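You operate a simulated robot arm through the tools that you are given. There is no shell and no other tool.

Carry out the task below with a simulated robot arm. There is one attempt and no reset: what you move stays moved.

Task
Brush the grit off the plate, lap the orange shoe free of dye and gauge it.
Fine: Grit first, yellow brush back; the shoe ends on the anvil, read by the yellow button at 10 m or under. Set down upright: yellow grit brush, orange shoe marked lap. What is to be rubbed or washed off counts as gone when no trace of it is left.

The check looks at the end state, three seconds after you hand in, the way a careful person would. Anything else that was tipped, shoved, dropped, spilled or broken makes it a failure.

Robot
A 6-joint arm with a two-finger parallel gripper, fixed in place. Base frame: the origin is at the foot of the arm, x ahead of it, y to its left, z up; the work surface is at about z = 0.924. Lengths are in m, angles in rad, forces in N, time in s.
With the tool pointing down near the work surface it reaches from about 0.22 to 0.62 m from the base axis. Its first joint turns from -1.152 to 1.152 rad. Payload 2.7 kg.
The TCP is the grasp point between the finger pads, 0.023 m short of the fingertips. In the tool frame z runs along the fingers and y along their closing line. The gripper opens to 0.094 m. The fingers are 0.038 m wide and 0.01 m thick; the gripper's body (0.054 by 0.096 m) begins 0.039 m behind the TCP.
Orientation is that of the tool frame in the base frame, as a unit quaternion [w, x, y, z]. With the fingers straight down and closing along the base's y, the tool's x points along the base's -x, its y along +y and its z along -z.

Tools
- The arm moves only by the tool nudge_tool. Its argument "series" is a list of rows, each an object (a shift or turn left out is 0, a gripper value left out holds the last) with "linear": the shift along the tool's x, y, z in units of 25 mm (1.0 is 25 mm), a list of three; "delta_rot": the turn, a rotation vector about the tool's x, y, z in units of 4 degrees (1.0 is 4 degrees), a list of three; "claw": the closure, from 0 (fully open) to 1 (shut). In form: [{"linear": [x, y, z], "delta_rot": [rx, ry, rz], "claw": claw}, ...]. A call has 1 to 20 rows; each row shifts and turns the commanded pose from where the row before left it, along the tool's axes as they then stand. A call with a number of a shift or a turn outside -1 to 1 is refused whole. A row lasts 0.2 s, in which the tool goes at most 0.05 m and 0.15 rad; a call with a longer step from one row to the next is refused whole, and so is a gripper value outside its range. Where a pose cannot be reached the arm comes as near as it can. A force on the tool above 90 N (or 10 N above the force at the start of the call, whichever is more), or a blocked arm, ends the call early, and 0.2 s more pass. The fingers move at their own pace (about 0.045 m/s each) and stop on an object; they squeeze with about 33 N. The grip force told is the motor's: it shows also when the fingers shut on nothing. Time passes only in rows, and 0.2 s behind the last, so rows that do not move let the fingers close. The reply holds the time, the measured pose of the TCP, the force on the tool along the base axes, the opening and the grip force, in the units named above and with some noise, with the torque about the TCP (base axes, N m) and any sound that the robot's microphone picked up, and new pictures: "pictures" is both (left out), scene, wrist or none.
- Cameras (640 x 400 px; columns grow to the right, rows downward): "scene" is fixed at [0.0468, -0.4214, 1.4322]; the picture's right is [0.91, -0.41, 0.00], its down [-0.14, -0.31, -0.94] and it looks along [0.39, 0.85, -0.34] (base axes); focal length 312 px, centre (320, 200). "wrist" rides on the gripper at [0.086, 0.016, -0.075] in the tool frame; the picture's right is [-0.18, 0.98, 0.00], its down [-0.58, -0.11, -0.81] and it looks along [-0.79, -0.15, 0.59] (tool axes); focal length 243 px, centre (320, 200). There is no depth. A picture from a camera that has moved, and an enlarged one, comes with that camera's place and axes in the base frame and with its lens. The place of the scene camera against the robot may be out by one fixed shift of up to 0.018 m in any direction.
- zoom(camera, box): a new picture of the part [left, top, right, bottom] of that camera's present view, enlarged. It takes no simulated time.
- hand_in(): hands the job in; it is judged then, once.

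Places have to be worked out from the pictures, the camera data and where the tool is seen. Open the gripper and draw the arm clear of the work before you hand the job in, unless the task says otherwise.

The tools are called after ">>>" by a JSON object that holds its "fn" and its "kwargs". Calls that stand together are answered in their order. nudge_tool: Moves the arm, as the interface text tells. Its arguments: {"type":"object","properties":{"series":{"type":"array"},"pictures":{"type":"string","enum":["both","scene","wrist","none"]}},"required":["series"]} The other tools are called the same way: zoom (camera, box) takes an enlarged picture of a part of a camera's view; hand_in () hands the job in.

At the start:

```text
clock: 0.0
position: [0.2982, 0.1989, 1.3153]
tool_rot: [0.0, 0.0, 1.0, 0.001]
wrist_force: [0.6, -0.2, 0.3]
moment: [-0.02, -0.01, 0.01]
width: 0.0942
grip_force: 0.0
```

scene: 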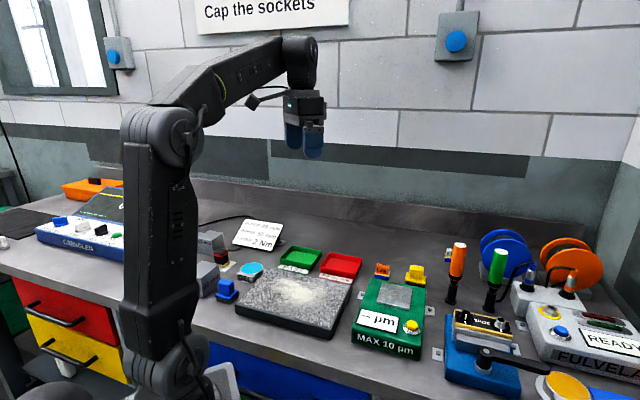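
wrist: 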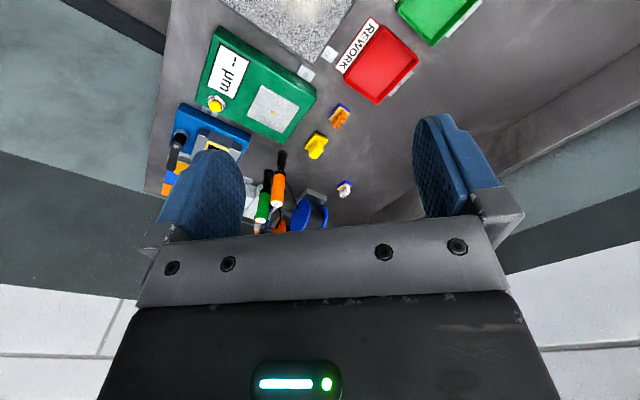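

I'll start by taking enlarged views of the plate, gauge, shoe and brush to locate things before moving.

>>> {"fn": "zoom", "kwargs": {"camera": "scene", "box": [190, 220, 360, 345]}}

>>> {"fn": "zoom", "kwargs": {"camera": "scene", "box": [340, 240, 460, 365]}}

>>> {"fn": "zoom", "kwargs": {"camera": "wrist", "box": [150, 0, 480, 240]}}

>>> {"fn": "zoom", "kwargs": {"camera": "scene", "box": [430, 220, 640, 400]}}

```text
3.20 times, centred on (275, 282) of scene
camera zoom: at [0.0468, -0.4214, 1.4322], right [0.91, -0.41, 0.0], down [-0.14, -0.31, -0.94], along [0.39, 0.85, -0.34], focal length 997 px, centre (464, -64)
```

zoom: 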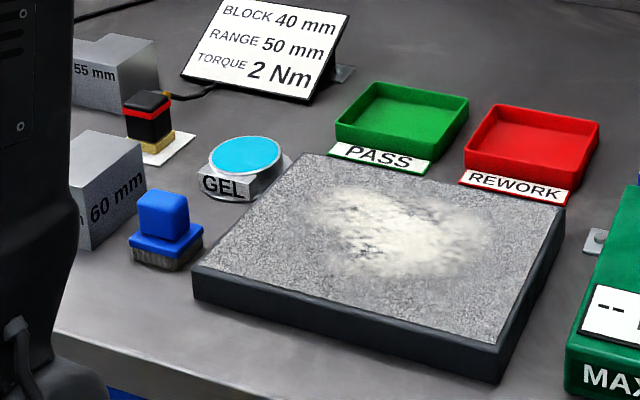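

```text
3.20 times, centred on (400, 302) of scene
camera zoom: at [0.0468, -0.4214, 1.4322], right [0.91, -0.41, 0.0], down [-0.14, -0.31, -0.94], along [0.39, 0.85, -0.34], focal length 997 px, centre (64, -128)
```

zoom: 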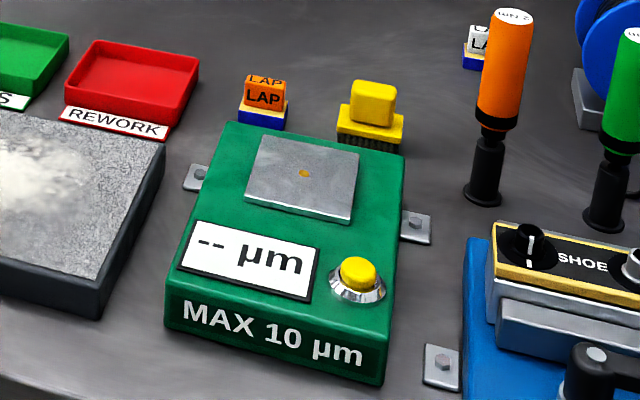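

```text
1.67 times, centred on (315, 120) of wrist
camera zoom: at [0.2121, 0.2154, 1.3902], right [0.18, 0.98, 0.0], down [0.58, -0.11, 0.81], along [0.79, -0.15, -0.59], focal length 404 px, centre (328, 333)
```

zoom: 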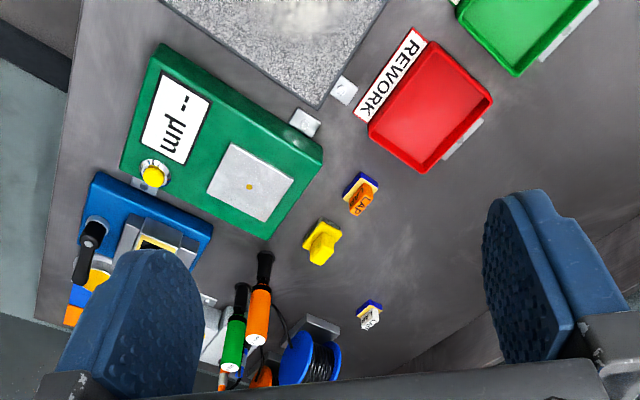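

```text
2.22 times, centred on (535, 310) of scene
camera zoom: at [0.0468, -0.4214, 1.4322], right [0.91, -0.41, 0.0], down [-0.14, -0.31, -0.94], along [0.39, 0.85, -0.34], focal length 692 px, centre (-158, -44)
```

zoom: 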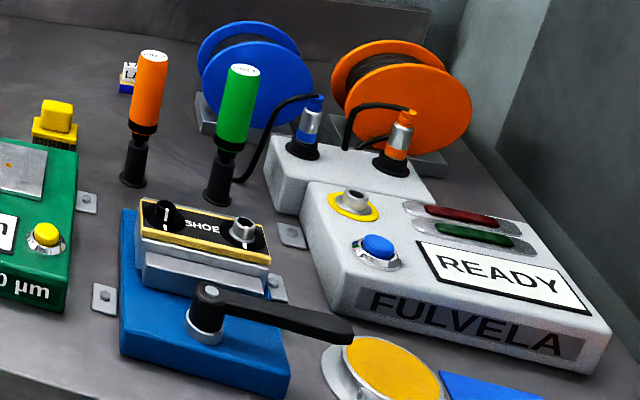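

The yellow brush and orange shoe sit behind the green gauge. The brush is near (0.57, 0.14), the shoe near (0.53, 0.20), and the plate is centred around (0.26, 0.18). I'll move the arm closer and keep it high so the wrist camera gets a better look.

>>> {"fn": "nudge_tool", "kwargs": {"series": [{"linear": [-0.7, -0.28, 0.94], "claw": 0}, {"linear": [-0.7, -0.28, 0.94]}, {"linear": [-0.7, -0.28, 0.94]}, {"linear": [-0.7, -0.28, 0.94]}, {"linear": [-0.7, -0.28, 0.94]}, {"linear": [-0.7, -0.28, 0.94]}, {"linear": [-0.7, -0.28, 0.94]}, {"linear": [0, 0, 0]}], "pictures": "both"}}

```text
clock: 1.8
position: [0.4217, 0.1507, 1.1514]
tool_rot: [0.0, 0.0, 1.0, 0.001]
wrist_force: [0.5, 0.2, 0.1]
moment: [0.04, 0.04, 0.01]
width: 0.0938
grip_force: 0.0
camera wrist: at [0.3349, 0.1679, 1.226], right [0.18, 0.98, 0.0], down [0.58, -0.11, 0.81], along [0.79, -0.15, -0.59], focal length 243 px, centre (320, 200)
```

scene: 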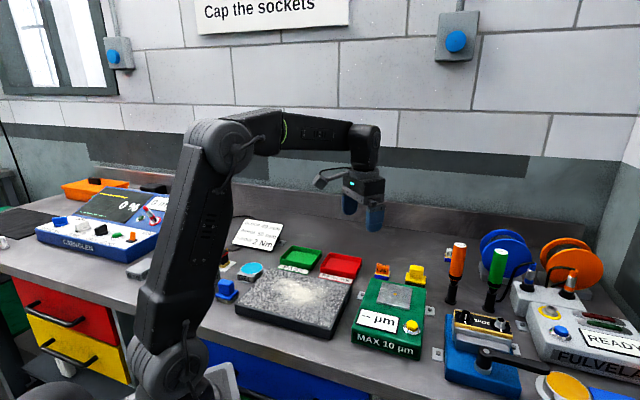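
wrist: 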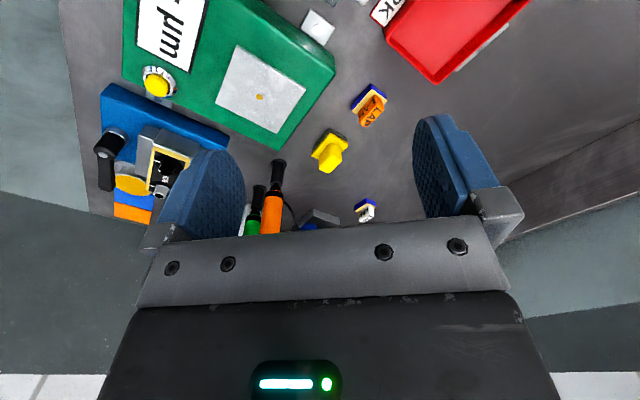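

The brush, shoe, anvil and button are all in view now, so I'll enlarge each area to measure it.

>>> {"fn": "zoom", "kwargs": {"camera": "wrist", "box": [290, 60, 418, 180]}}

>>> {"fn": "zoom", "kwargs": {"camera": "wrist", "box": [100, 0, 360, 162]}}

>>> {"fn": "zoom", "kwargs": {"camera": "scene", "box": [360, 250, 440, 300]}}

```text
3.33 times, centred on (354, 120) of wrist
camera zoom: at [0.3349, 0.1679, 1.226], right [0.18, 0.98, 0.0], down [0.58, -0.11, 0.81], along [0.79, -0.15, -0.59], focal length 809 px, centre (207, 467)
```

zoom: 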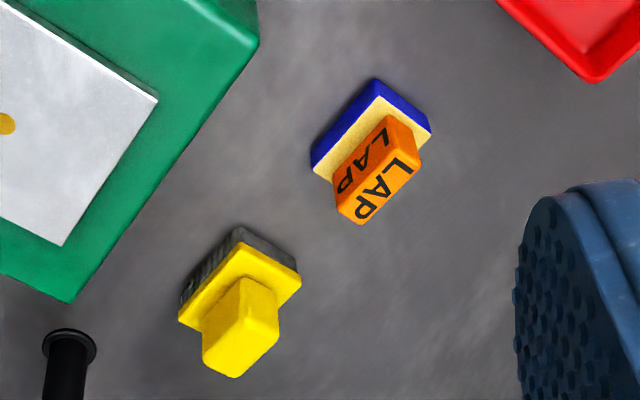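

```text
2.46 times, centred on (230, 81) of wrist
camera zoom: at [0.3349, 0.1679, 1.226], right [0.18, 0.98, 0.0], down [0.58, -0.11, 0.81], along [0.79, -0.15, -0.59], focal length 597 px, centre (542, 493)
```

zoom: 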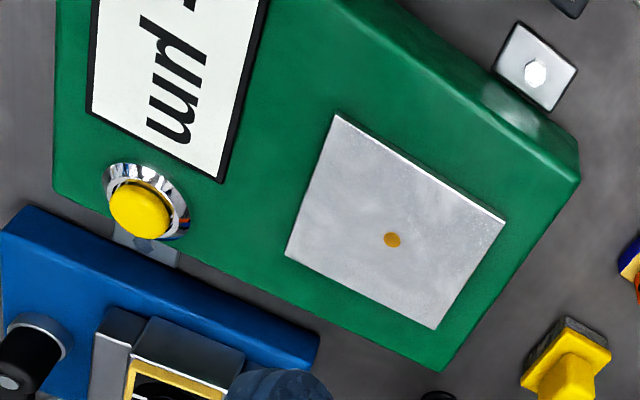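

```text
8.00 times, centred on (400, 275) of scene
camera zoom: at [0.0468, -0.4214, 1.4322], right [0.91, -0.41, 0.0], down [-0.14, -0.31, -0.94], along [0.39, 0.85, -0.34], focal length 2492 px, centre (-320, -400)
```

zoom: 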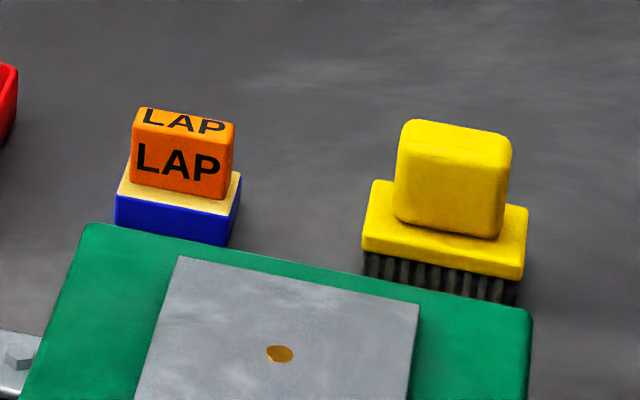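

I'll zoom in further on the shoe and brush to get exact corners and dimensions.

>>> {"fn": "zoom", "kwargs": {"camera": "wrist", "box": [345, 78, 393, 108]}}

>>> {"fn": "zoom", "kwargs": {"camera": "wrist", "box": [318, 124, 358, 149]}}

>>> {"fn": "zoom", "kwargs": {"camera": "wrist", "box": [310, 120, 374, 180]}}

>>> {"fn": "zoom", "kwargs": {"camera": "wrist", "box": [345, 78, 393, 138]}}

```text
13.33 times, centred on (369, 93) of wrist
camera zoom: at [0.3349, 0.1679, 1.226], right [0.18, 0.98, 0.0], down [0.58, -0.11, 0.81], along [0.79, -0.15, -0.59], focal length 3235 px, centre (-333, 1627)
```

zoom: 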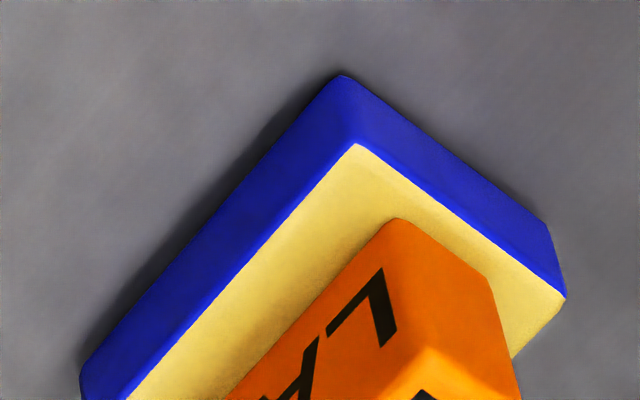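

```text
16.00 times, centred on (338, 136) of wrist
camera zoom: at [0.3349, 0.1679, 1.226], right [0.18, 0.98, 0.0], down [0.58, -0.11, 0.81], along [0.79, -0.15, -0.59], focal length 3882 px, centre (32, 1216)
```

zoom: 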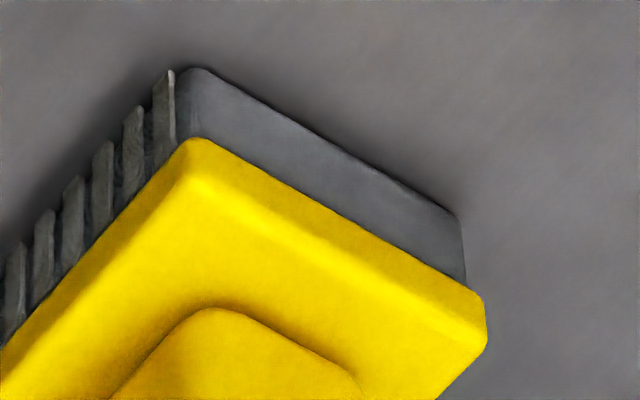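

```text
6.67 times, centred on (342, 150) of wrist
camera zoom: at [0.3349, 0.1679, 1.226], right [0.18, 0.98, 0.0], down [0.58, -0.11, 0.81], along [0.79, -0.15, -0.59], focal length 1618 px, centre (173, 533)
```

zoom: 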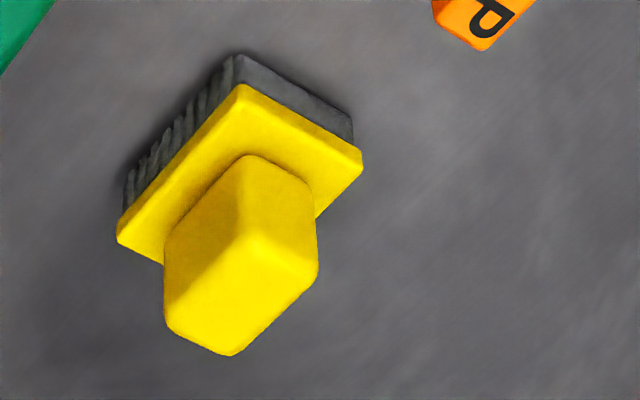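

```text
6.67 times, centred on (369, 108) of wrist
camera zoom: at [0.3349, 0.1679, 1.226], right [0.18, 0.98, 0.0], down [0.58, -0.11, 0.81], along [0.79, -0.15, -0.59], focal length 1618 px, centre (-7, 813)
```

zoom: 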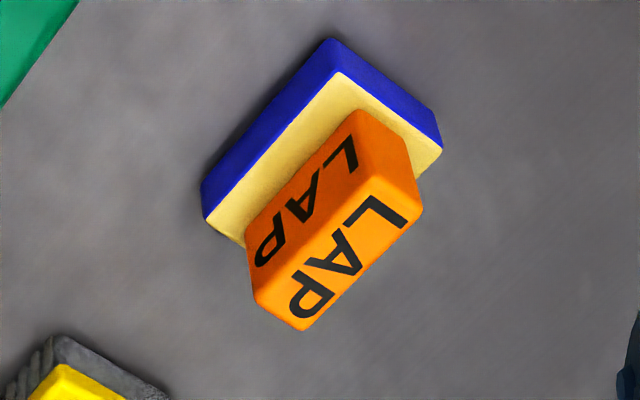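

Measured so far:

| Item | Position | Notes |
|---|---|---|
| Brush | about (0.591, 0.136) | Turned 45° |
| Shoe | about (0.531, 0.199) | Turned 45°, blue-dyed base |
| Anvil centre | about (0.478, 0.069) | |
| Button | about (0.439, -0.031) | |

I'll yaw the gripper −45° so it closes across the thin side of the handles, then hover above the brush.

>>> {"fn": "nudge_tool", "kwargs": {"series": [{"delta_rot": [0, 0, 1], "claw": 0.3}, {"delta_rot": [0, 0, 1]}, {"delta_rot": [0, 0, 1]}, {"delta_rot": [0, 0, 1]}, {"delta_rot": [0, 0, 1]}, {"delta_rot": [0, 0, 1]}, {"delta_rot": [0, 0, 1]}, {"delta_rot": [0, 0, 1]}, {"delta_rot": [0, 0, 1]}, {"delta_rot": [0, 0, 1]}, {"delta_rot": [0, 0, 1]}, {"delta_rot": [0, 0, 0.25]}, {"linear": [0, 0, 0]}], "pictures": "both"}}

```text
clock: 4.6
position: [0.4215, 0.1502, 1.1518]
tool_rot: [-0.001, 0.384, 0.923, 0.0]
wrist_force: [0.0, 0.1, -1.8]
moment: [-0.01, -0.03, 0.0]
width: 0.0658
grip_force: 0.2
camera wrist: at [0.3722, 0.2226, 1.226], right [0.83, 0.56, 0.0], down [0.33, -0.49, 0.81], along [0.45, -0.67, -0.59], focal length 243 px, centre (320, 200)
```

scene: 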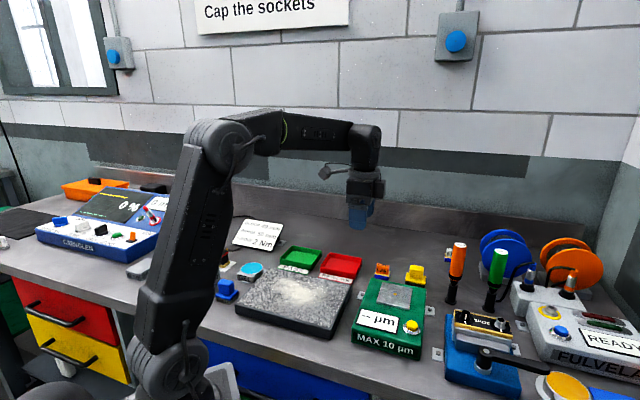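
wrist: 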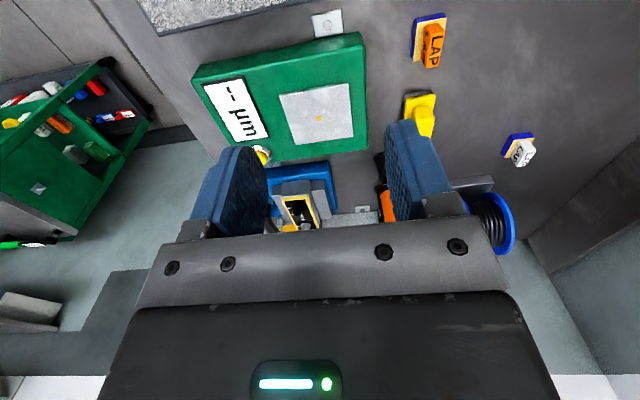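

The yaw is right and the shoe's position still agrees from this view. Next I'll move above the brush at z≈1.05.

>>> {"fn": "nudge_tool", "kwargs": {"series": [{"linear": [-0.867, 0.729, 0.676]}, {"linear": [-0.867, 0.729, 0.676]}, {"linear": [-0.867, 0.729, 0.676]}, {"linear": [-0.867, 0.729, 0.676]}, {"linear": [-0.867, 0.729, 0.676]}, {"linear": [-0.867, 0.729, 0.676]}, {"linear": [0, 0, 0]}], "pictures": "both"}}

```text
clock: 6.2
position: [0.5903, 0.1343, 1.0489]
tool_rot: [0.0, 0.383, 0.924, 0.0]
wrist_force: [-0.4, -0.6, -0.6]
moment: [0.03, 0.02, -0.02]
width: 0.0658
grip_force: 0.1
camera wrist: at [0.54, 0.2073, 1.1243], right [0.83, 0.56, 0.0], down [0.33, -0.49, 0.81], along [0.45, -0.66, -0.59], focal length 243 px, centre (320, 200)
```

scene: 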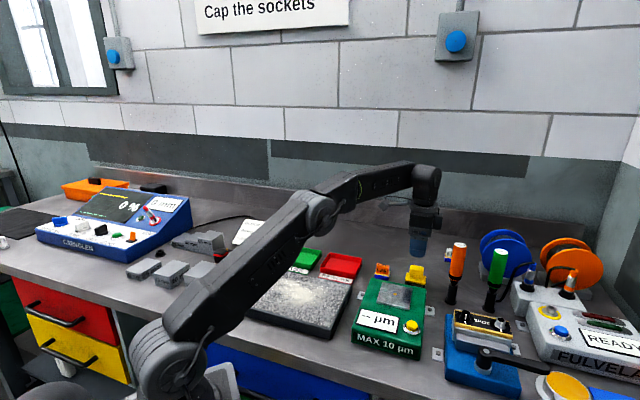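
wrist: 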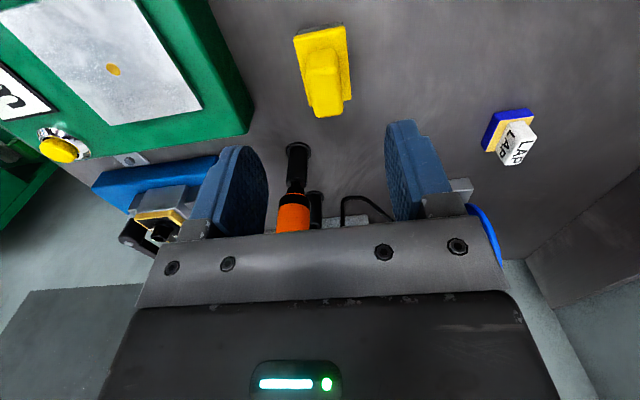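

>>> {"fn": "zoom", "kwargs": {"camera": "wrist", "box": [272, 10, 372, 130]}}

>>> {"fn": "zoom", "kwargs": {"camera": "wrist", "box": [0, 0, 260, 170]}}

```text
3.33 times, centred on (322, 70) of wrist
camera zoom: at [0.54, 0.2073, 1.1243], right [0.83, 0.56, 0.0], down [0.33, -0.49, 0.81], along [0.45, -0.66, -0.59], focal length 809 px, centre (313, 633)
```

zoom: 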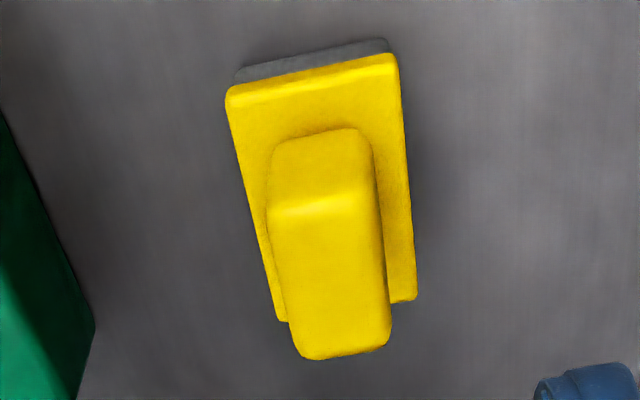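

```text
2.35 times, centred on (130, 85) of wrist
camera zoom: at [0.54, 0.2073, 1.1243], right [0.83, 0.56, 0.0], down [0.33, -0.49, 0.81], along [0.45, -0.66, -0.59], focal length 571 px, centre (767, 471)
```

zoom: 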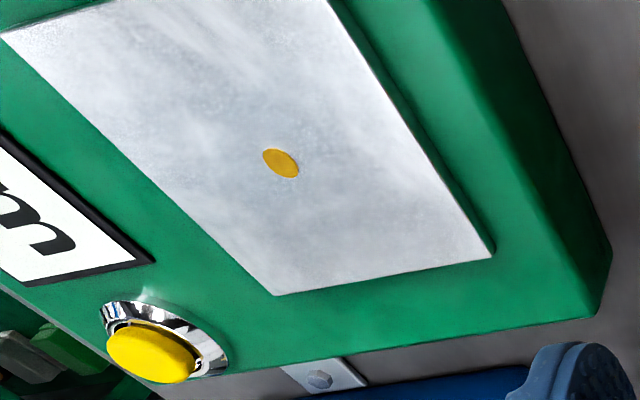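

The brush handle centre is about 4 mm to the tool +y side of the TCP and its yaw is aligned. I'll correct that and lower until the fingertips are just above the brush's ledge.

>>> {"fn": "nudge_tool", "kwargs": {"series": [{"linear": [-0.03, 0.16, 0.5]}, {"linear": [0, 0, 0.8]}, {"linear": [0, 0, 0.8]}, {"linear": [0, 0, 0.6]}, {"linear": [0, 0, 0.2]}, {"linear": [0, 0, 0]}], "pictures": "both"}}

```text
clock: 7.6
position: [0.594, 0.1364, 0.9773]
tool_rot: [-0.001, 0.382, 0.924, 0.0]
wrist_force: [0.1, -0.4, -0.1]
moment: [0.02, -0.01, 0.01]
width: 0.0656
grip_force: 0.0
camera wrist: at [0.5443, 0.2104, 1.0517], right [0.83, 0.56, 0.0], down [0.33, -0.49, 0.81], along [0.45, -0.66, -0.59], focal length 243 px, centre (320, 200)
```

scene: 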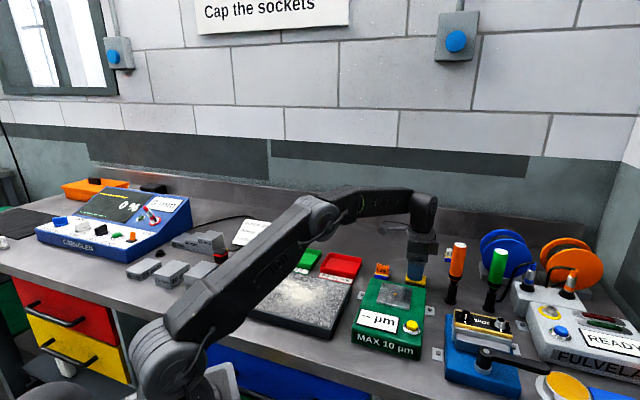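
wrist: 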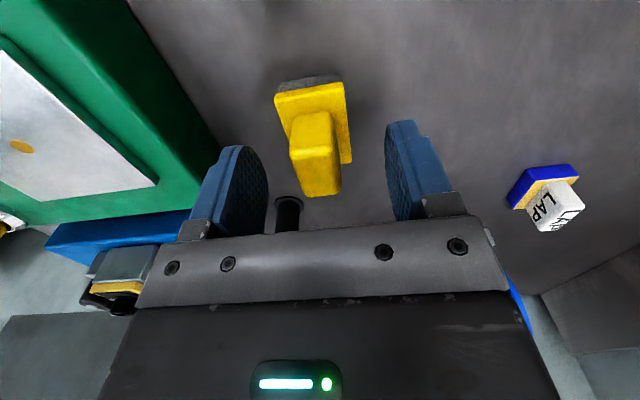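

The handle is centred between the fingers. I'll lower 2 mm more and close the gripper.

>>> {"fn": "nudge_tool", "kwargs": {"series": [{"linear": [0.03, 0, 0.08]}, {"linear": [0, 0, 0], "claw": 1}, {"linear": [0, 0, 0]}, {"linear": [0, 0, 0]}, {"linear": [0, 0, 0]}, {"linear": [0, 0, 0]}, {"linear": [0, 0, 0]}], "pictures": "both"}}

```text
clock: 9.2
position: [0.5929, 0.1389, 0.9757]
tool_rot: [0.0, 0.383, 0.924, 0.001]
wrist_force: [0.3, -0.3, 0.5]
moment: [-0.02, 0.01, -0.01]
width: 0.0211
grip_force: 33.0
camera wrist: at [0.5436, 0.2109, 1.0499], right [0.83, 0.56, 0.0], down [0.33, -0.49, 0.81], along [0.46, -0.66, -0.59], focal length 243 px, centre (320, 200)
```

scene: 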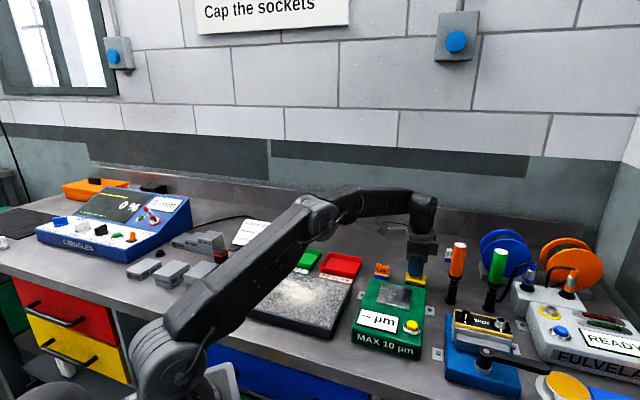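
wrist: 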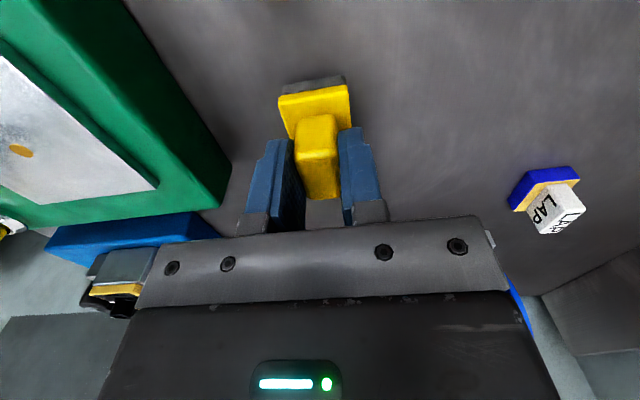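

The brush is gripped: width 21 mm, 33 N. Its home pose is TCP ≈ (0.593, 0.138, 0.976). I'll lift it straight up and swing over to a high point beside the plate where the wrist camera can see it.

>>> {"fn": "nudge_tool", "kwargs": {"series": [{"linear": [0, 0, -0.4]}, {"linear": [0, 0, -0.8]}, {"linear": [0, 0, -1]}, {"linear": [0, 0, -1]}, {"linear": [0, 0, -1]}, {"linear": [0.935, -0.471, -0.331]}, {"linear": [0.935, -0.471, -0.331]}, {"linear": [0.935, -0.471, -0.331]}, {"linear": [0.935, -0.471, -0.331]}, {"linear": [0.935, -0.471, -0.331]}, {"linear": [0.935, -0.471, -0.331]}, {"linear": [0.935, -0.471, -0.331]}, {"linear": [0.935, -0.471, -0.331]}, {"linear": [0.935, -0.471, -0.331]}, {"linear": [0.935, -0.471, -0.331]}, {"linear": [0.935, -0.471, -0.331]}, {"linear": [0.935, -0.471, -0.331]}, {"linear": [0.935, -0.471, -0.331]}, {"linear": [0.935, -0.471, -0.331]}, {"linear": [0.935, -0.471, -0.331]}], "pictures": "both"}}

```text
clock: 13.4
position: [0.2185, 0.2615, 1.2041]
tool_rot: [-0.001, 0.383, 0.924, 0.0]
wrist_force: [-0.4, -0.4, -0.8]
moment: [0.03, 0.01, -0.01]
width: 0.0213
grip_force: 33.0
camera wrist: at [0.1687, 0.3349, 1.2794], right [0.83, 0.56, 0.0], down [0.33, -0.49, 0.81], along [0.45, -0.66, -0.59], focal length 243 px, centre (320, 200)
```

scene: 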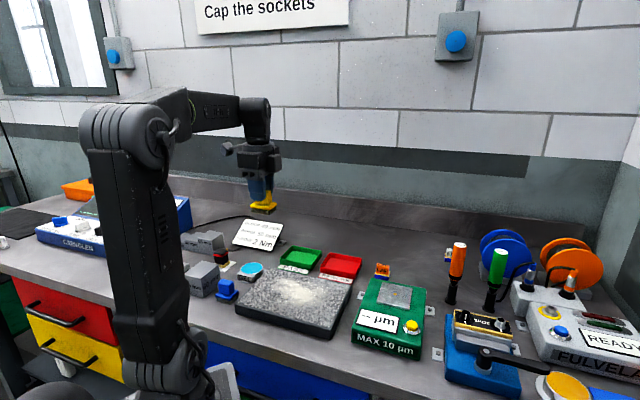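
wrist: 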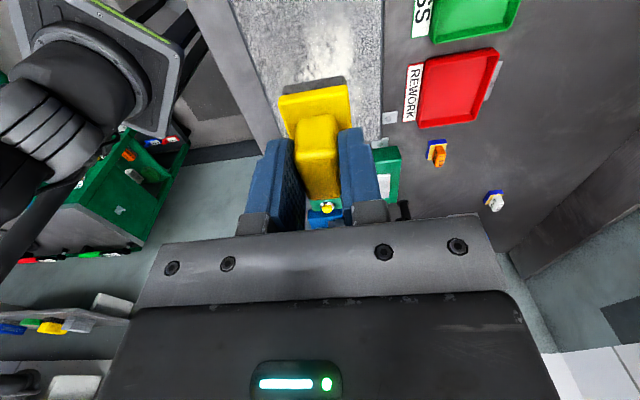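

The brush is held level. I'll zoom on the visible part of the plate to locate its edges and the grit.

>>> {"fn": "zoom", "kwargs": {"camera": "wrist", "box": [210, 0, 430, 138]}}

>>> {"fn": "zoom", "kwargs": {"camera": "scene", "box": [225, 255, 361, 340]}}

```text
2.90 times, centred on (320, 69) of wrist
camera zoom: at [0.1687, 0.3349, 1.2794], right [0.83, 0.56, 0.0], down [0.33, -0.49, 0.81], along [0.45, -0.66, -0.59], focal length 703 px, centre (320, 580)
```

zoom: 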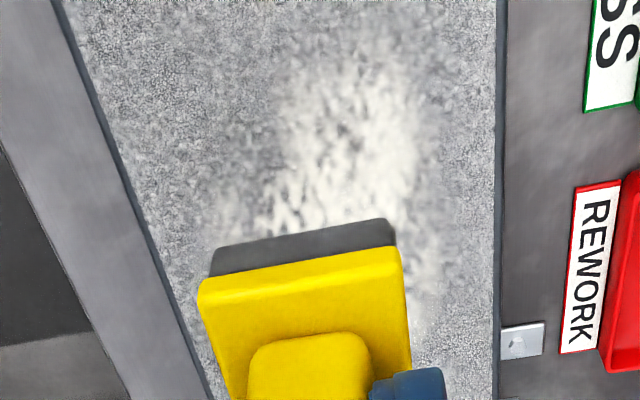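

```text
4.71 times, centred on (293, 298) of scene
camera zoom: at [0.0468, -0.4214, 1.4322], right [0.91, -0.41, 0.0], down [-0.14, -0.31, -0.94], along [0.39, 0.85, -0.34], focal length 1466 px, centre (447, -259)
```

zoom: 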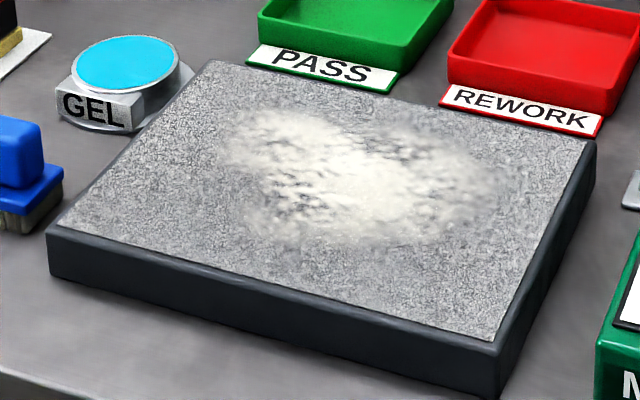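

In plate coordinates (u along the long side, w across), the plate spans u ≈ −0.068 to 0.170 and w ≈ 0.243 to 0.408. The grit lies within u −0.03 to 0.15 and w 0.285 to 0.385. I'll go above the left/near part of the plate and stop with the bristles about 2 cm above it.

>>> {"fn": "nudge_tool", "kwargs": {"series": [{"linear": [0, -0.372, 0.92]}, {"linear": [0, -0.372, 0.92]}, {"linear": [0, -0.372, 0.92]}, {"linear": [0, -0.372, 0.92]}, {"linear": [0, -0.372, 0.92]}, {"linear": [0, -0.372, 0.92]}, {"linear": [0, -0.372, 0.92]}, {"linear": [0, -0.372, 0.92]}, {"linear": [0, 0, 0]}], "pictures": "both"}}

```text
clock: 15.4
position: [0.1671, 0.2081, 1.0206]
tool_rot: [-0.001, 0.383, 0.924, 0.001]
wrist_force: [0.3, -0.4, -1.0]
moment: [0.01, 0.02, -0.02]
width: 0.0212
grip_force: 32.8
camera wrist: at [0.118, 0.2812, 1.095], right [0.83, 0.56, 0.0], down [0.33, -0.49, 0.81], along [0.45, -0.66, -0.59], focal length 243 px, centre (320, 200)
```

scene: 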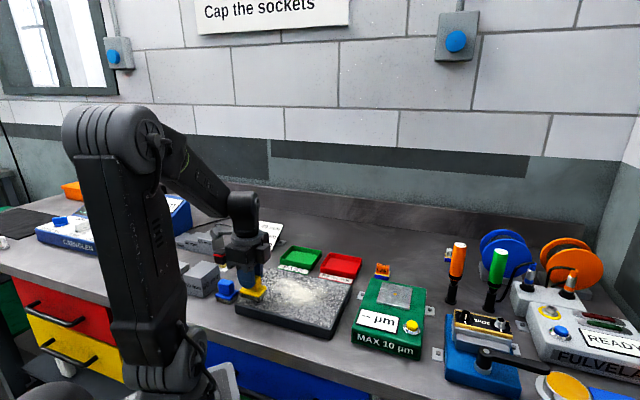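
wrist: 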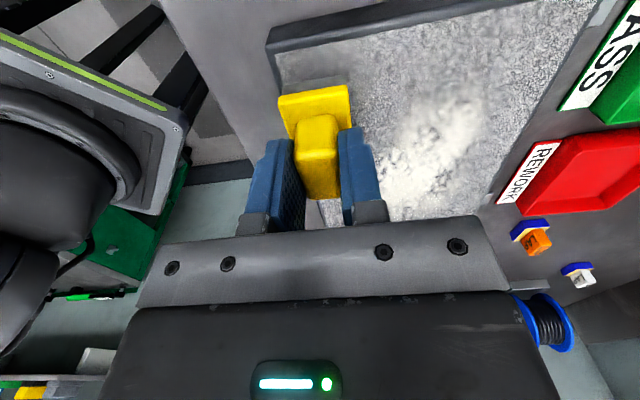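

I'll zoom on the plate edge to check its height and where the brush sits over the plate.

>>> {"fn": "zoom", "kwargs": {"camera": "wrist", "box": [250, 0, 410, 100]}}

>>> {"fn": "zoom", "kwargs": {"camera": "scene", "box": [210, 250, 290, 310]}}

```text
4.00 times, centred on (330, 50) of wrist
camera zoom: at [0.118, 0.2812, 1.095], right [0.83, 0.56, 0.0], down [0.33, -0.49, 0.81], along [0.45, -0.66, -0.59], focal length 970 px, centre (280, 800)
```

zoom: 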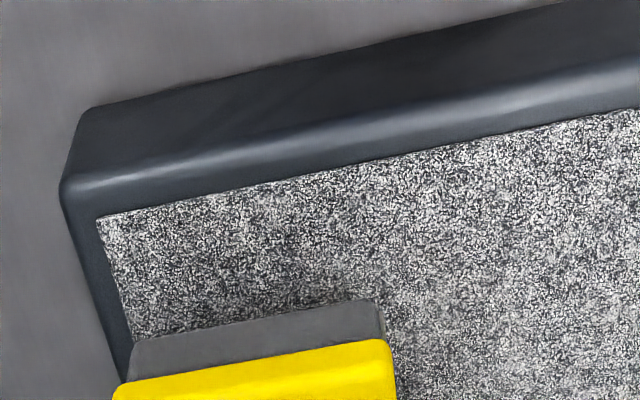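

```text
6.67 times, centred on (250, 280) of scene
camera zoom: at [0.0468, -0.4214, 1.4322], right [0.91, -0.41, 0.0], down [-0.14, -0.31, -0.94], along [0.39, 0.85, -0.34], focal length 2077 px, centre (787, -333)
```

zoom: 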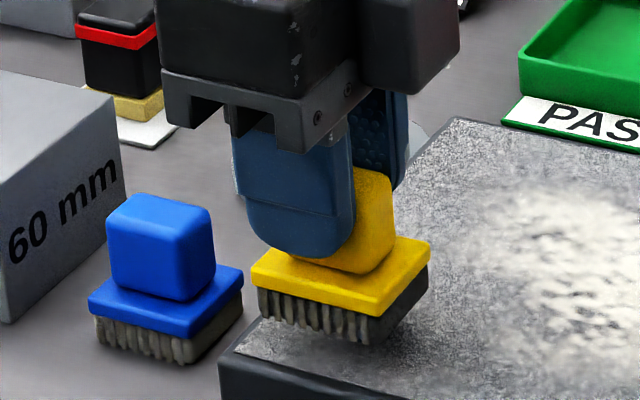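

The plate top is about z≈0.950–0.954, so bristle contact should come near TCP z≈1.002–1.006. I'll lower in small steps and watch the force.

>>> {"fn": "nudge_tool", "kwargs": {"series": [{"linear": [0, 0.1, 0.25]}, {"linear": [0, 0, 0.2]}, {"linear": [0, 0, 0]}], "pictures": "none"}}

>>> {"fn": "nudge_tool", "kwargs": {"series": [{"linear": [0, 0, 0.08]}, {"linear": [0, 0, 0]}], "pictures": "none"}}

```text
clock: 16.2
position: [0.1684, 0.2106, 1.0092]
tool_rot: [-0.001, 0.383, 0.924, 0.001]
wrist_force: [0.1, 0.1, -1.3]
moment: [-0.05, 0.02, 0.02]
width: 0.0213
grip_force: 32.9
```

```text
clock: 16.8
position: [0.1701, 0.2108, 1.009]
tool_rot: [-0.001, 0.383, 0.924, 0.001]
wrist_force: [-0.1, -0.2, -0.5]
moment: [0.03, -0.03, 0.02]
width: 0.0214
grip_force: 33.0
```

No contact yet, so I'll keep lowering in 2 mm steps.

>>> {"fn": "nudge_tool", "kwargs": {"series": [{"linear": [0, 0, 0.08]}, {"linear": [0, 0, 0]}], "pictures": "none"}}

```text
clock: 17.4
position: [0.1682, 0.2115, 1.0057]
tool_rot: [0.0, 0.383, 0.924, 0.001]
wrist_force: [-0.5, -1.2, 4.8]
moment: [-0.14, 0.01, 0.0]
width: 0.0214
grip_force: 33.1
```

The bristles touch at TCP z≈1.0055 (about 5 N up), which puts the plate top near z≈0.954. I'll press slightly more and make one slow pass across (+w), then check the effect.

>>> {"fn": "nudge_tool", "kwargs": {"series": [{"linear": [0, 0, 0.04]}, {"linear": [0, 0.4, 0]}, {"linear": [0, 0.5, 0]}, {"linear": [0, 0.5, 0]}, {"linear": [0, 0.5, 0]}, {"linear": [0, 0.5, 0]}, {"linear": [0, 0.5, 0]}, {"linear": [0, 0.5, 0]}, {"linear": [0, 0.5, 0]}, {"linear": [0, 0.5, 0]}, {"linear": [0, 0.3, 0]}, {"linear": [0, 0, 0]}], "pictures": "both"}}

```text
clock: 20.0
position: [0.2525, 0.2939, 1.0049]
tool_rot: [-0.001, 0.383, 0.924, 0.001]
wrist_force: [-4.0, -3.0, 13.7]
moment: [-0.08, 0.08, -0.05]
width: 0.0212
grip_force: 33.5
camera wrist: at [0.2025, 0.3669, 1.0794], right [0.83, 0.56, 0.0], down [0.33, -0.49, 0.81], along [0.46, -0.66, -0.59], focal length 243 px, centre (320, 200)
```

scene: 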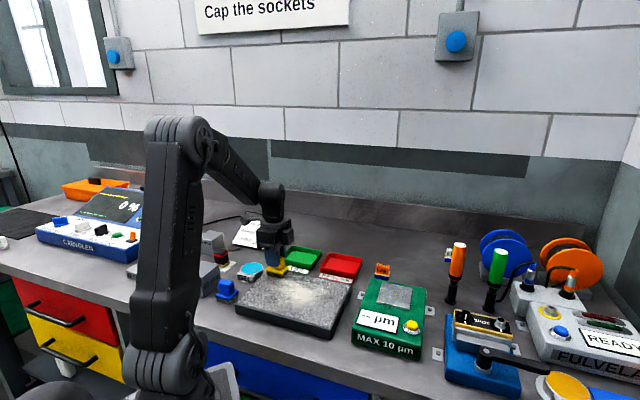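
wrist: 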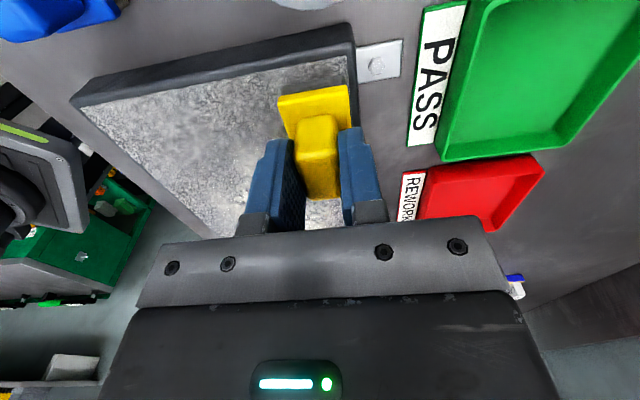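

>>> {"fn": "zoom", "kwargs": {"camera": "scene", "box": [225, 255, 361, 340]}}

>>> {"fn": "zoom", "kwargs": {"camera": "wrist", "box": [70, 20, 390, 220]}}

```text
4.71 times, centred on (293, 298) of scene
camera zoom: at [0.0466, -0.4217, 1.4321], right [0.91, -0.41, 0.0], down [-0.14, -0.31, -0.94], along [0.39, 0.86, -0.34], focal length 1466 px, centre (447, -259)
```

zoom: 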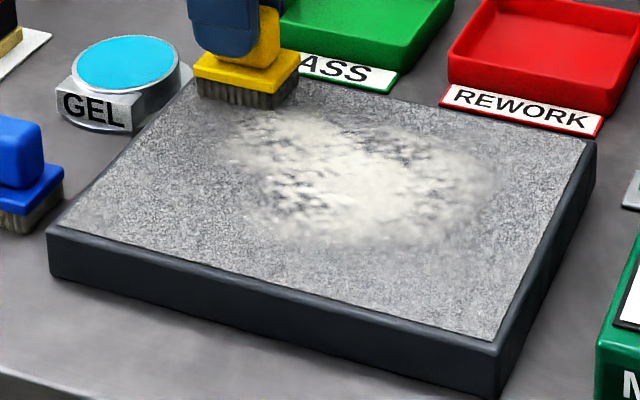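

```text
2.00 times, centred on (230, 120) of wrist
camera zoom: at [0.2025, 0.3669, 1.0794], right [0.83, 0.56, 0.0], down [0.33, -0.49, 0.81], along [0.46, -0.66, -0.59], focal length 485 px, centre (500, 360)
```

zoom: 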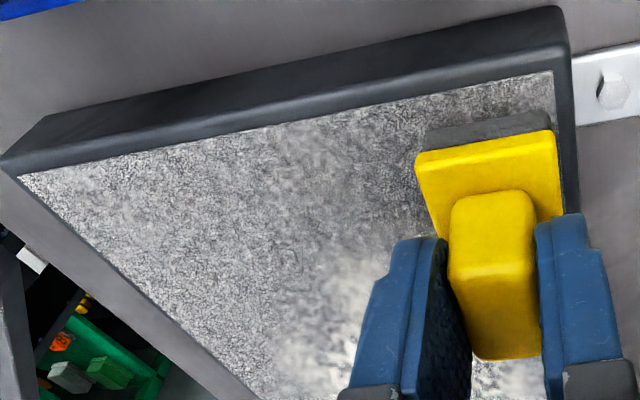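

The first pass ran smoothly with about 14 N of down-force. Next I'll shift 3.5 cm along the plate and sweep back through thicker grit to see how well it clears.

>>> {"fn": "nudge_tool", "kwargs": {"series": [{"linear": [-0.5, 0, 0]}, {"linear": [-0.5, 0, 0]}, {"linear": [-0.2, 0, 0]}, {"linear": [0, -0.5, 0]}, {"linear": [0, -0.5, 0]}, {"linear": [0, -0.5, 0]}, {"linear": [0, -0.5, 0]}, {"linear": [0, -0.5, 0]}, {"linear": [0, -0.5, 0]}, {"linear": [0, -0.5, 0]}, {"linear": [0, -0.5, 0]}, {"linear": [0, -0.5, 0]}, {"linear": [0, -0.3, 0]}, {"linear": [0, 0, 0]}], "pictures": "both"}}

>>> {"fn": "zoom", "kwargs": {"camera": "scene", "box": [225, 255, 361, 340]}}

```text
clock: 23.0
position: [0.1879, 0.1865, 1.005]
tool_rot: [-0.001, 0.382, 0.924, 0.0]
wrist_force: [1.8, 1.1, 6.0]
moment: [0.0, -0.08, 0.02]
width: 0.0211
grip_force: 32.6
camera wrist: at [0.1386, 0.2597, 1.0793], right [0.83, 0.56, 0.0], down [0.33, -0.49, 0.81], along [0.45, -0.67, -0.59], focal length 243 px, centre (320, 200)
```

scene: 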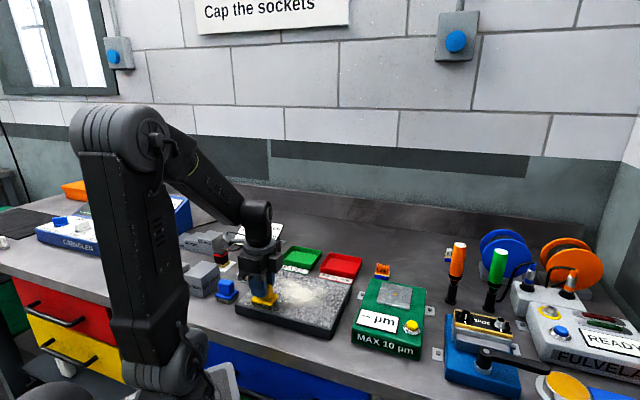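
wrist: 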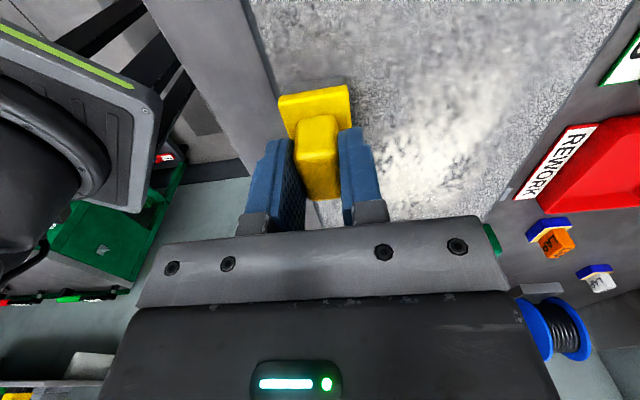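

```text
4.71 times, centred on (293, 298) of scene
camera zoom: at [0.0468, -0.4214, 1.4322], right [0.91, -0.41, 0.0], down [-0.14, -0.31, -0.94], along [0.39, 0.85, -0.34], focal length 1466 px, centre (447, -259)
```

zoom: 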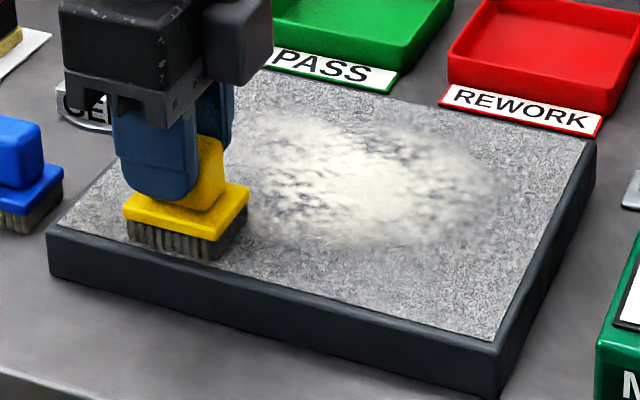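

>>> {"fn": "zoom", "kwargs": {"camera": "wrist", "box": [240, 0, 600, 225]}}

```text
1.78 times, centred on (420, 112) of wrist
camera zoom: at [0.1386, 0.2597, 1.0793], right [0.83, 0.56, 0.0], down [0.33, -0.49, 0.81], along [0.45, -0.67, -0.59], focal length 431 px, centre (142, 356)
```

zoom: 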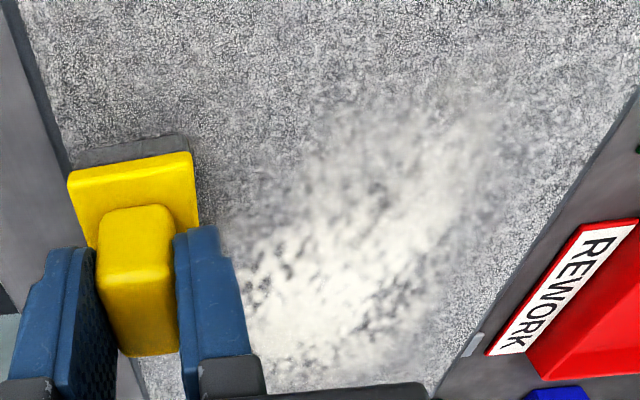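

Removal is gradual, so each lane needs several strokes. I'll do four quick strokes in this lane with slightly more pressure and compare.

>>> {"fn": "nudge_tool", "kwargs": {"series": [{"linear": [0, 0.96, 0.03]}, {"linear": [0, 0.96, 0]}, {"linear": [0, 0.96, 0]}, {"linear": [0, 0.96, 0]}, {"linear": [0, 0.96, 0]}, {"linear": [0, -0.96, 0]}, {"linear": [0, -0.96, 0]}, {"linear": [0, -0.96, 0]}, {"linear": [0, -0.96, 0]}, {"linear": [0, -0.96, 0]}, {"linear": [0, 0.96, 0]}, {"linear": [0, 0.96, 0]}, {"linear": [0, 0.96, 0]}, {"linear": [0, 0.96, 0]}, {"linear": [0, 0.96, 0]}, {"linear": [0, -0.96, 0]}, {"linear": [0, -0.96, 0]}, {"linear": [0, -0.96, 0]}, {"linear": [0, -0.96, 0]}, {"linear": [0, -0.96, 0]}], "pictures": "both"}}

>>> {"fn": "zoom", "kwargs": {"camera": "scene", "box": [225, 255, 361, 340]}}

>>> {"fn": "zoom", "kwargs": {"camera": "wrist", "box": [240, 0, 600, 225]}}

```text
clock: 27.2
position: [0.187, 0.1878, 1.0034]
tool_rot: [-0.001, 0.382, 0.924, 0.0]
wrist_force: [-0.1, 0.5, 0.8]
moment: [0.0, 0.0, -0.03]
width: 0.0211
grip_force: 33.1
camera wrist: at [0.1384, 0.2605, 1.0784], right [0.83, 0.56, 0.0], down [0.33, -0.49, 0.81], along [0.45, -0.66, -0.59], focal length 243 px, centre (320, 200)
```

scene: 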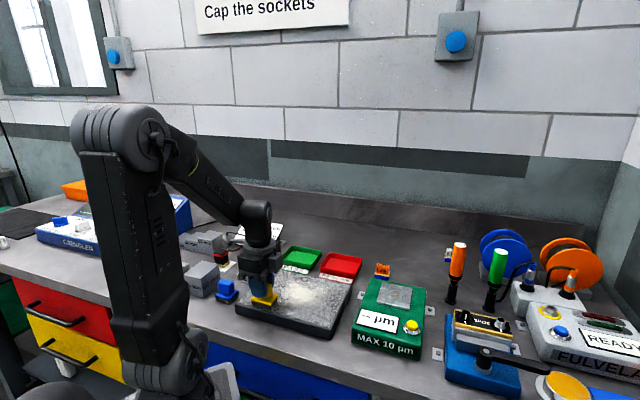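
wrist: 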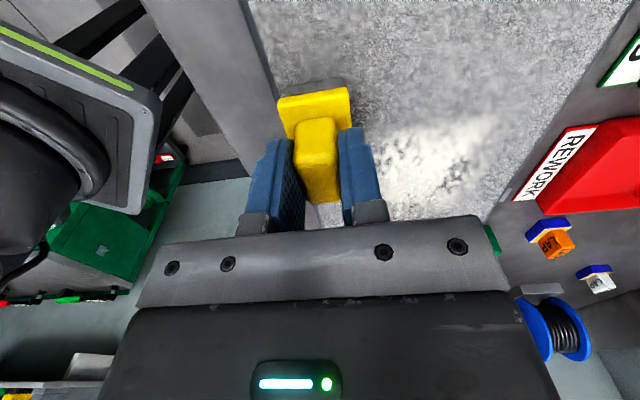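

```text
4.71 times, centred on (293, 298) of scene
camera zoom: at [0.0468, -0.4214, 1.4322], right [0.91, -0.41, 0.0], down [-0.14, -0.31, -0.94], along [0.39, 0.85, -0.34], focal length 1466 px, centre (447, -259)
```

zoom: 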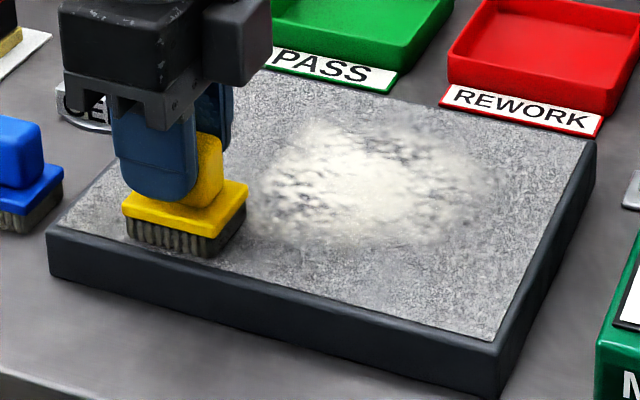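

```text
1.78 times, centred on (420, 112) of wrist
camera zoom: at [0.1384, 0.2605, 1.0784], right [0.83, 0.56, 0.0], down [0.33, -0.49, 0.81], along [0.45, -0.66, -0.59], focal length 431 px, centre (142, 356)
```

zoom: 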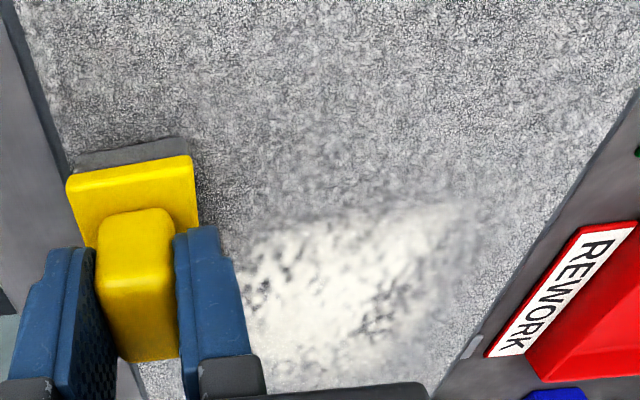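

That worked well: the swept lane is nearly clean. The vertical force now reads low, so I'll take a settled reading to check that contact is still there.

>>> {"fn": "nudge_tool", "kwargs": {"series": [{"linear": [0, 0, 0]}, {"linear": [0, 0, 0]}], "pictures": "none"}}

>>> {"fn": "zoom", "kwargs": {"camera": "scene", "box": [235, 270, 285, 310]}}

```text
clock: 27.8
position: [0.1869, 0.1871, 1.0041]
tool_rot: [0.0, 0.383, 0.924, 0.001]
wrist_force: [0.4, 0.1, -1.3]
moment: [0.01, 0.0, 0.01]
width: 0.0213
grip_force: 33.2
```

```text
10.00 times, centred on (260, 290) of scene
camera zoom: at [0.0468, -0.4214, 1.4322], right [0.91, -0.41, 0.0], down [-0.14, -0.31, -0.94], along [0.39, 0.85, -0.34], focal length 3115 px, centre (920, -700)
```

zoom: 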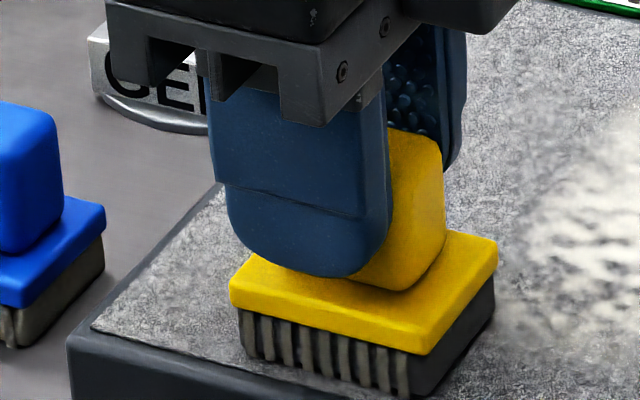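

The brush has slid up a millimetre or two in the grip, leaving the contact light. I'll press down again in small steps.

>>> {"fn": "nudge_tool", "kwargs": {"series": [{"linear": [0, 0.1, 0.05]}, {"linear": [0, 0, 0]}], "pictures": "none"}}

>>> {"fn": "nudge_tool", "kwargs": {"series": [{"linear": [0, 0, 0.04]}, {"linear": [0, 0, 0]}], "pictures": "none"}}

```text
clock: 28.4
position: [0.1893, 0.1889, 1.0034]
tool_rot: [0.0, 0.383, 0.924, 0.002]
wrist_force: [-0.8, -1.2, 3.2]
moment: [-0.04, 0.1, 0.01]
width: 0.0212
grip_force: 33.1
```

```text
clock: 29.0
position: [0.1905, 0.1891, 1.003]
tool_rot: [0.0, 0.383, 0.924, 0.003]
wrist_force: [-6.3, -3.0, 25.9]
moment: [-0.1, 0.23, -0.04]
width: 0.0213
grip_force: 33.2
```

Contact is firm at about 26 N, so I'll ease off slightly. Next I'll shift to the lane at u≈0.033 and do three strokes.

>>> {"fn": "nudge_tool", "kwargs": {"series": [{"linear": [-0.6, 0, -0.015]}, {"linear": [-0.6, 0, 0]}, {"linear": [0, 0.93, 0]}, {"linear": [0, 0.93, 0]}, {"linear": [0, 0.93, 0]}, {"linear": [0, 0.93, 0]}, {"linear": [0, 0.93, 0]}, {"linear": [0, -0.93, 0]}, {"linear": [0, -0.93, 0]}, {"linear": [0, -0.93, 0]}, {"linear": [0, -0.93, 0]}, {"linear": [0, -0.93, 0]}, {"linear": [0, 0.93, 0]}, {"linear": [0, 0.93, 0]}, {"linear": [0, 0.93, 0]}, {"linear": [0, 0.93, 0]}, {"linear": [0, 0.93, 0]}], "pictures": "both"}}

>>> {"fn": "zoom", "kwargs": {"camera": "scene", "box": [225, 255, 361, 340]}}

```text
clock: 32.6
position: [0.293, 0.2503, 1.0026]
tool_rot: [0.0, 0.383, 0.924, 0.001]
wrist_force: [0.0, 0.6, -0.5]
moment: [0.02, -0.03, -0.03]
width: 0.0213
grip_force: 32.9
camera wrist: at [0.2437, 0.3236, 1.0781], right [0.83, 0.56, 0.0], down [0.33, -0.49, 0.81], along [0.46, -0.66, -0.59], focal length 243 px, centre (320, 200)
```

scene: 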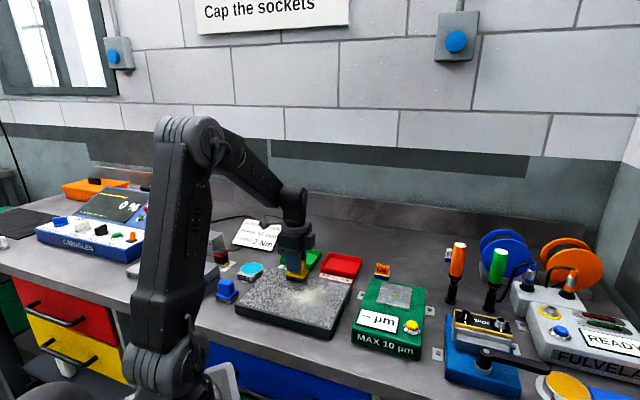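
wrist: 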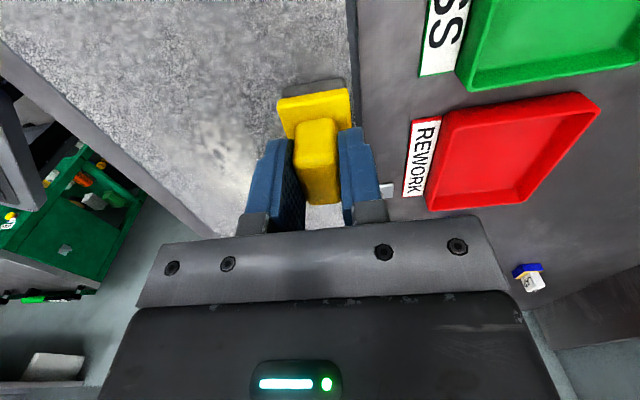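

```text
4.71 times, centred on (293, 298) of scene
camera zoom: at [0.0468, -0.4214, 1.4322], right [0.91, -0.41, 0.0], down [-0.14, -0.31, -0.94], along [0.39, 0.85, -0.34], focal length 1466 px, centre (447, -259)
```

zoom: 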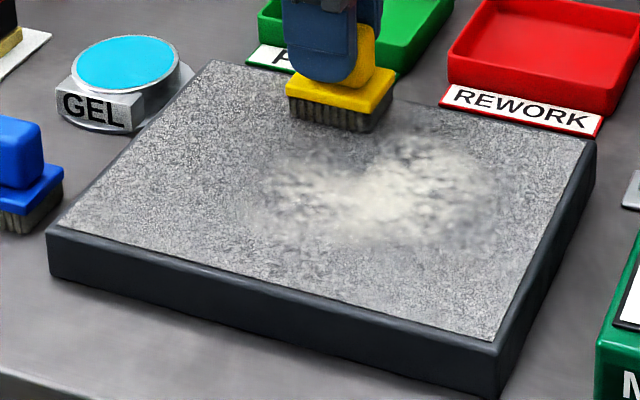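

The left part now looks clean. Contact has faded again (−0.5 N), so I'll press down a little to re-seat the brush.

>>> {"fn": "nudge_tool", "kwargs": {"series": [{"linear": [0, 0, 0.05]}, {"linear": [0, 0, 0]}], "pictures": "none"}}

>>> {"fn": "nudge_tool", "kwargs": {"series": [{"linear": [0, 0, 0.03]}, {"linear": [0, 0, 0]}], "pictures": "none"}}

```text
clock: 33.2
position: [0.293, 0.2503, 1.0013]
tool_rot: [0.0, 0.383, 0.924, 0.0]
wrist_force: [0.1, -0.2, -0.1]
moment: [-0.05, -0.01, -0.02]
width: 0.0212
grip_force: 32.7
```

```text
clock: 33.8
position: [0.2926, 0.2495, 1.0005]
tool_rot: [0.0, 0.383, 0.924, 0.002]
wrist_force: [-5.2, -1.2, 15.9]
moment: [-0.17, 0.16, 0.01]
width: 0.0211
grip_force: 33.0
```

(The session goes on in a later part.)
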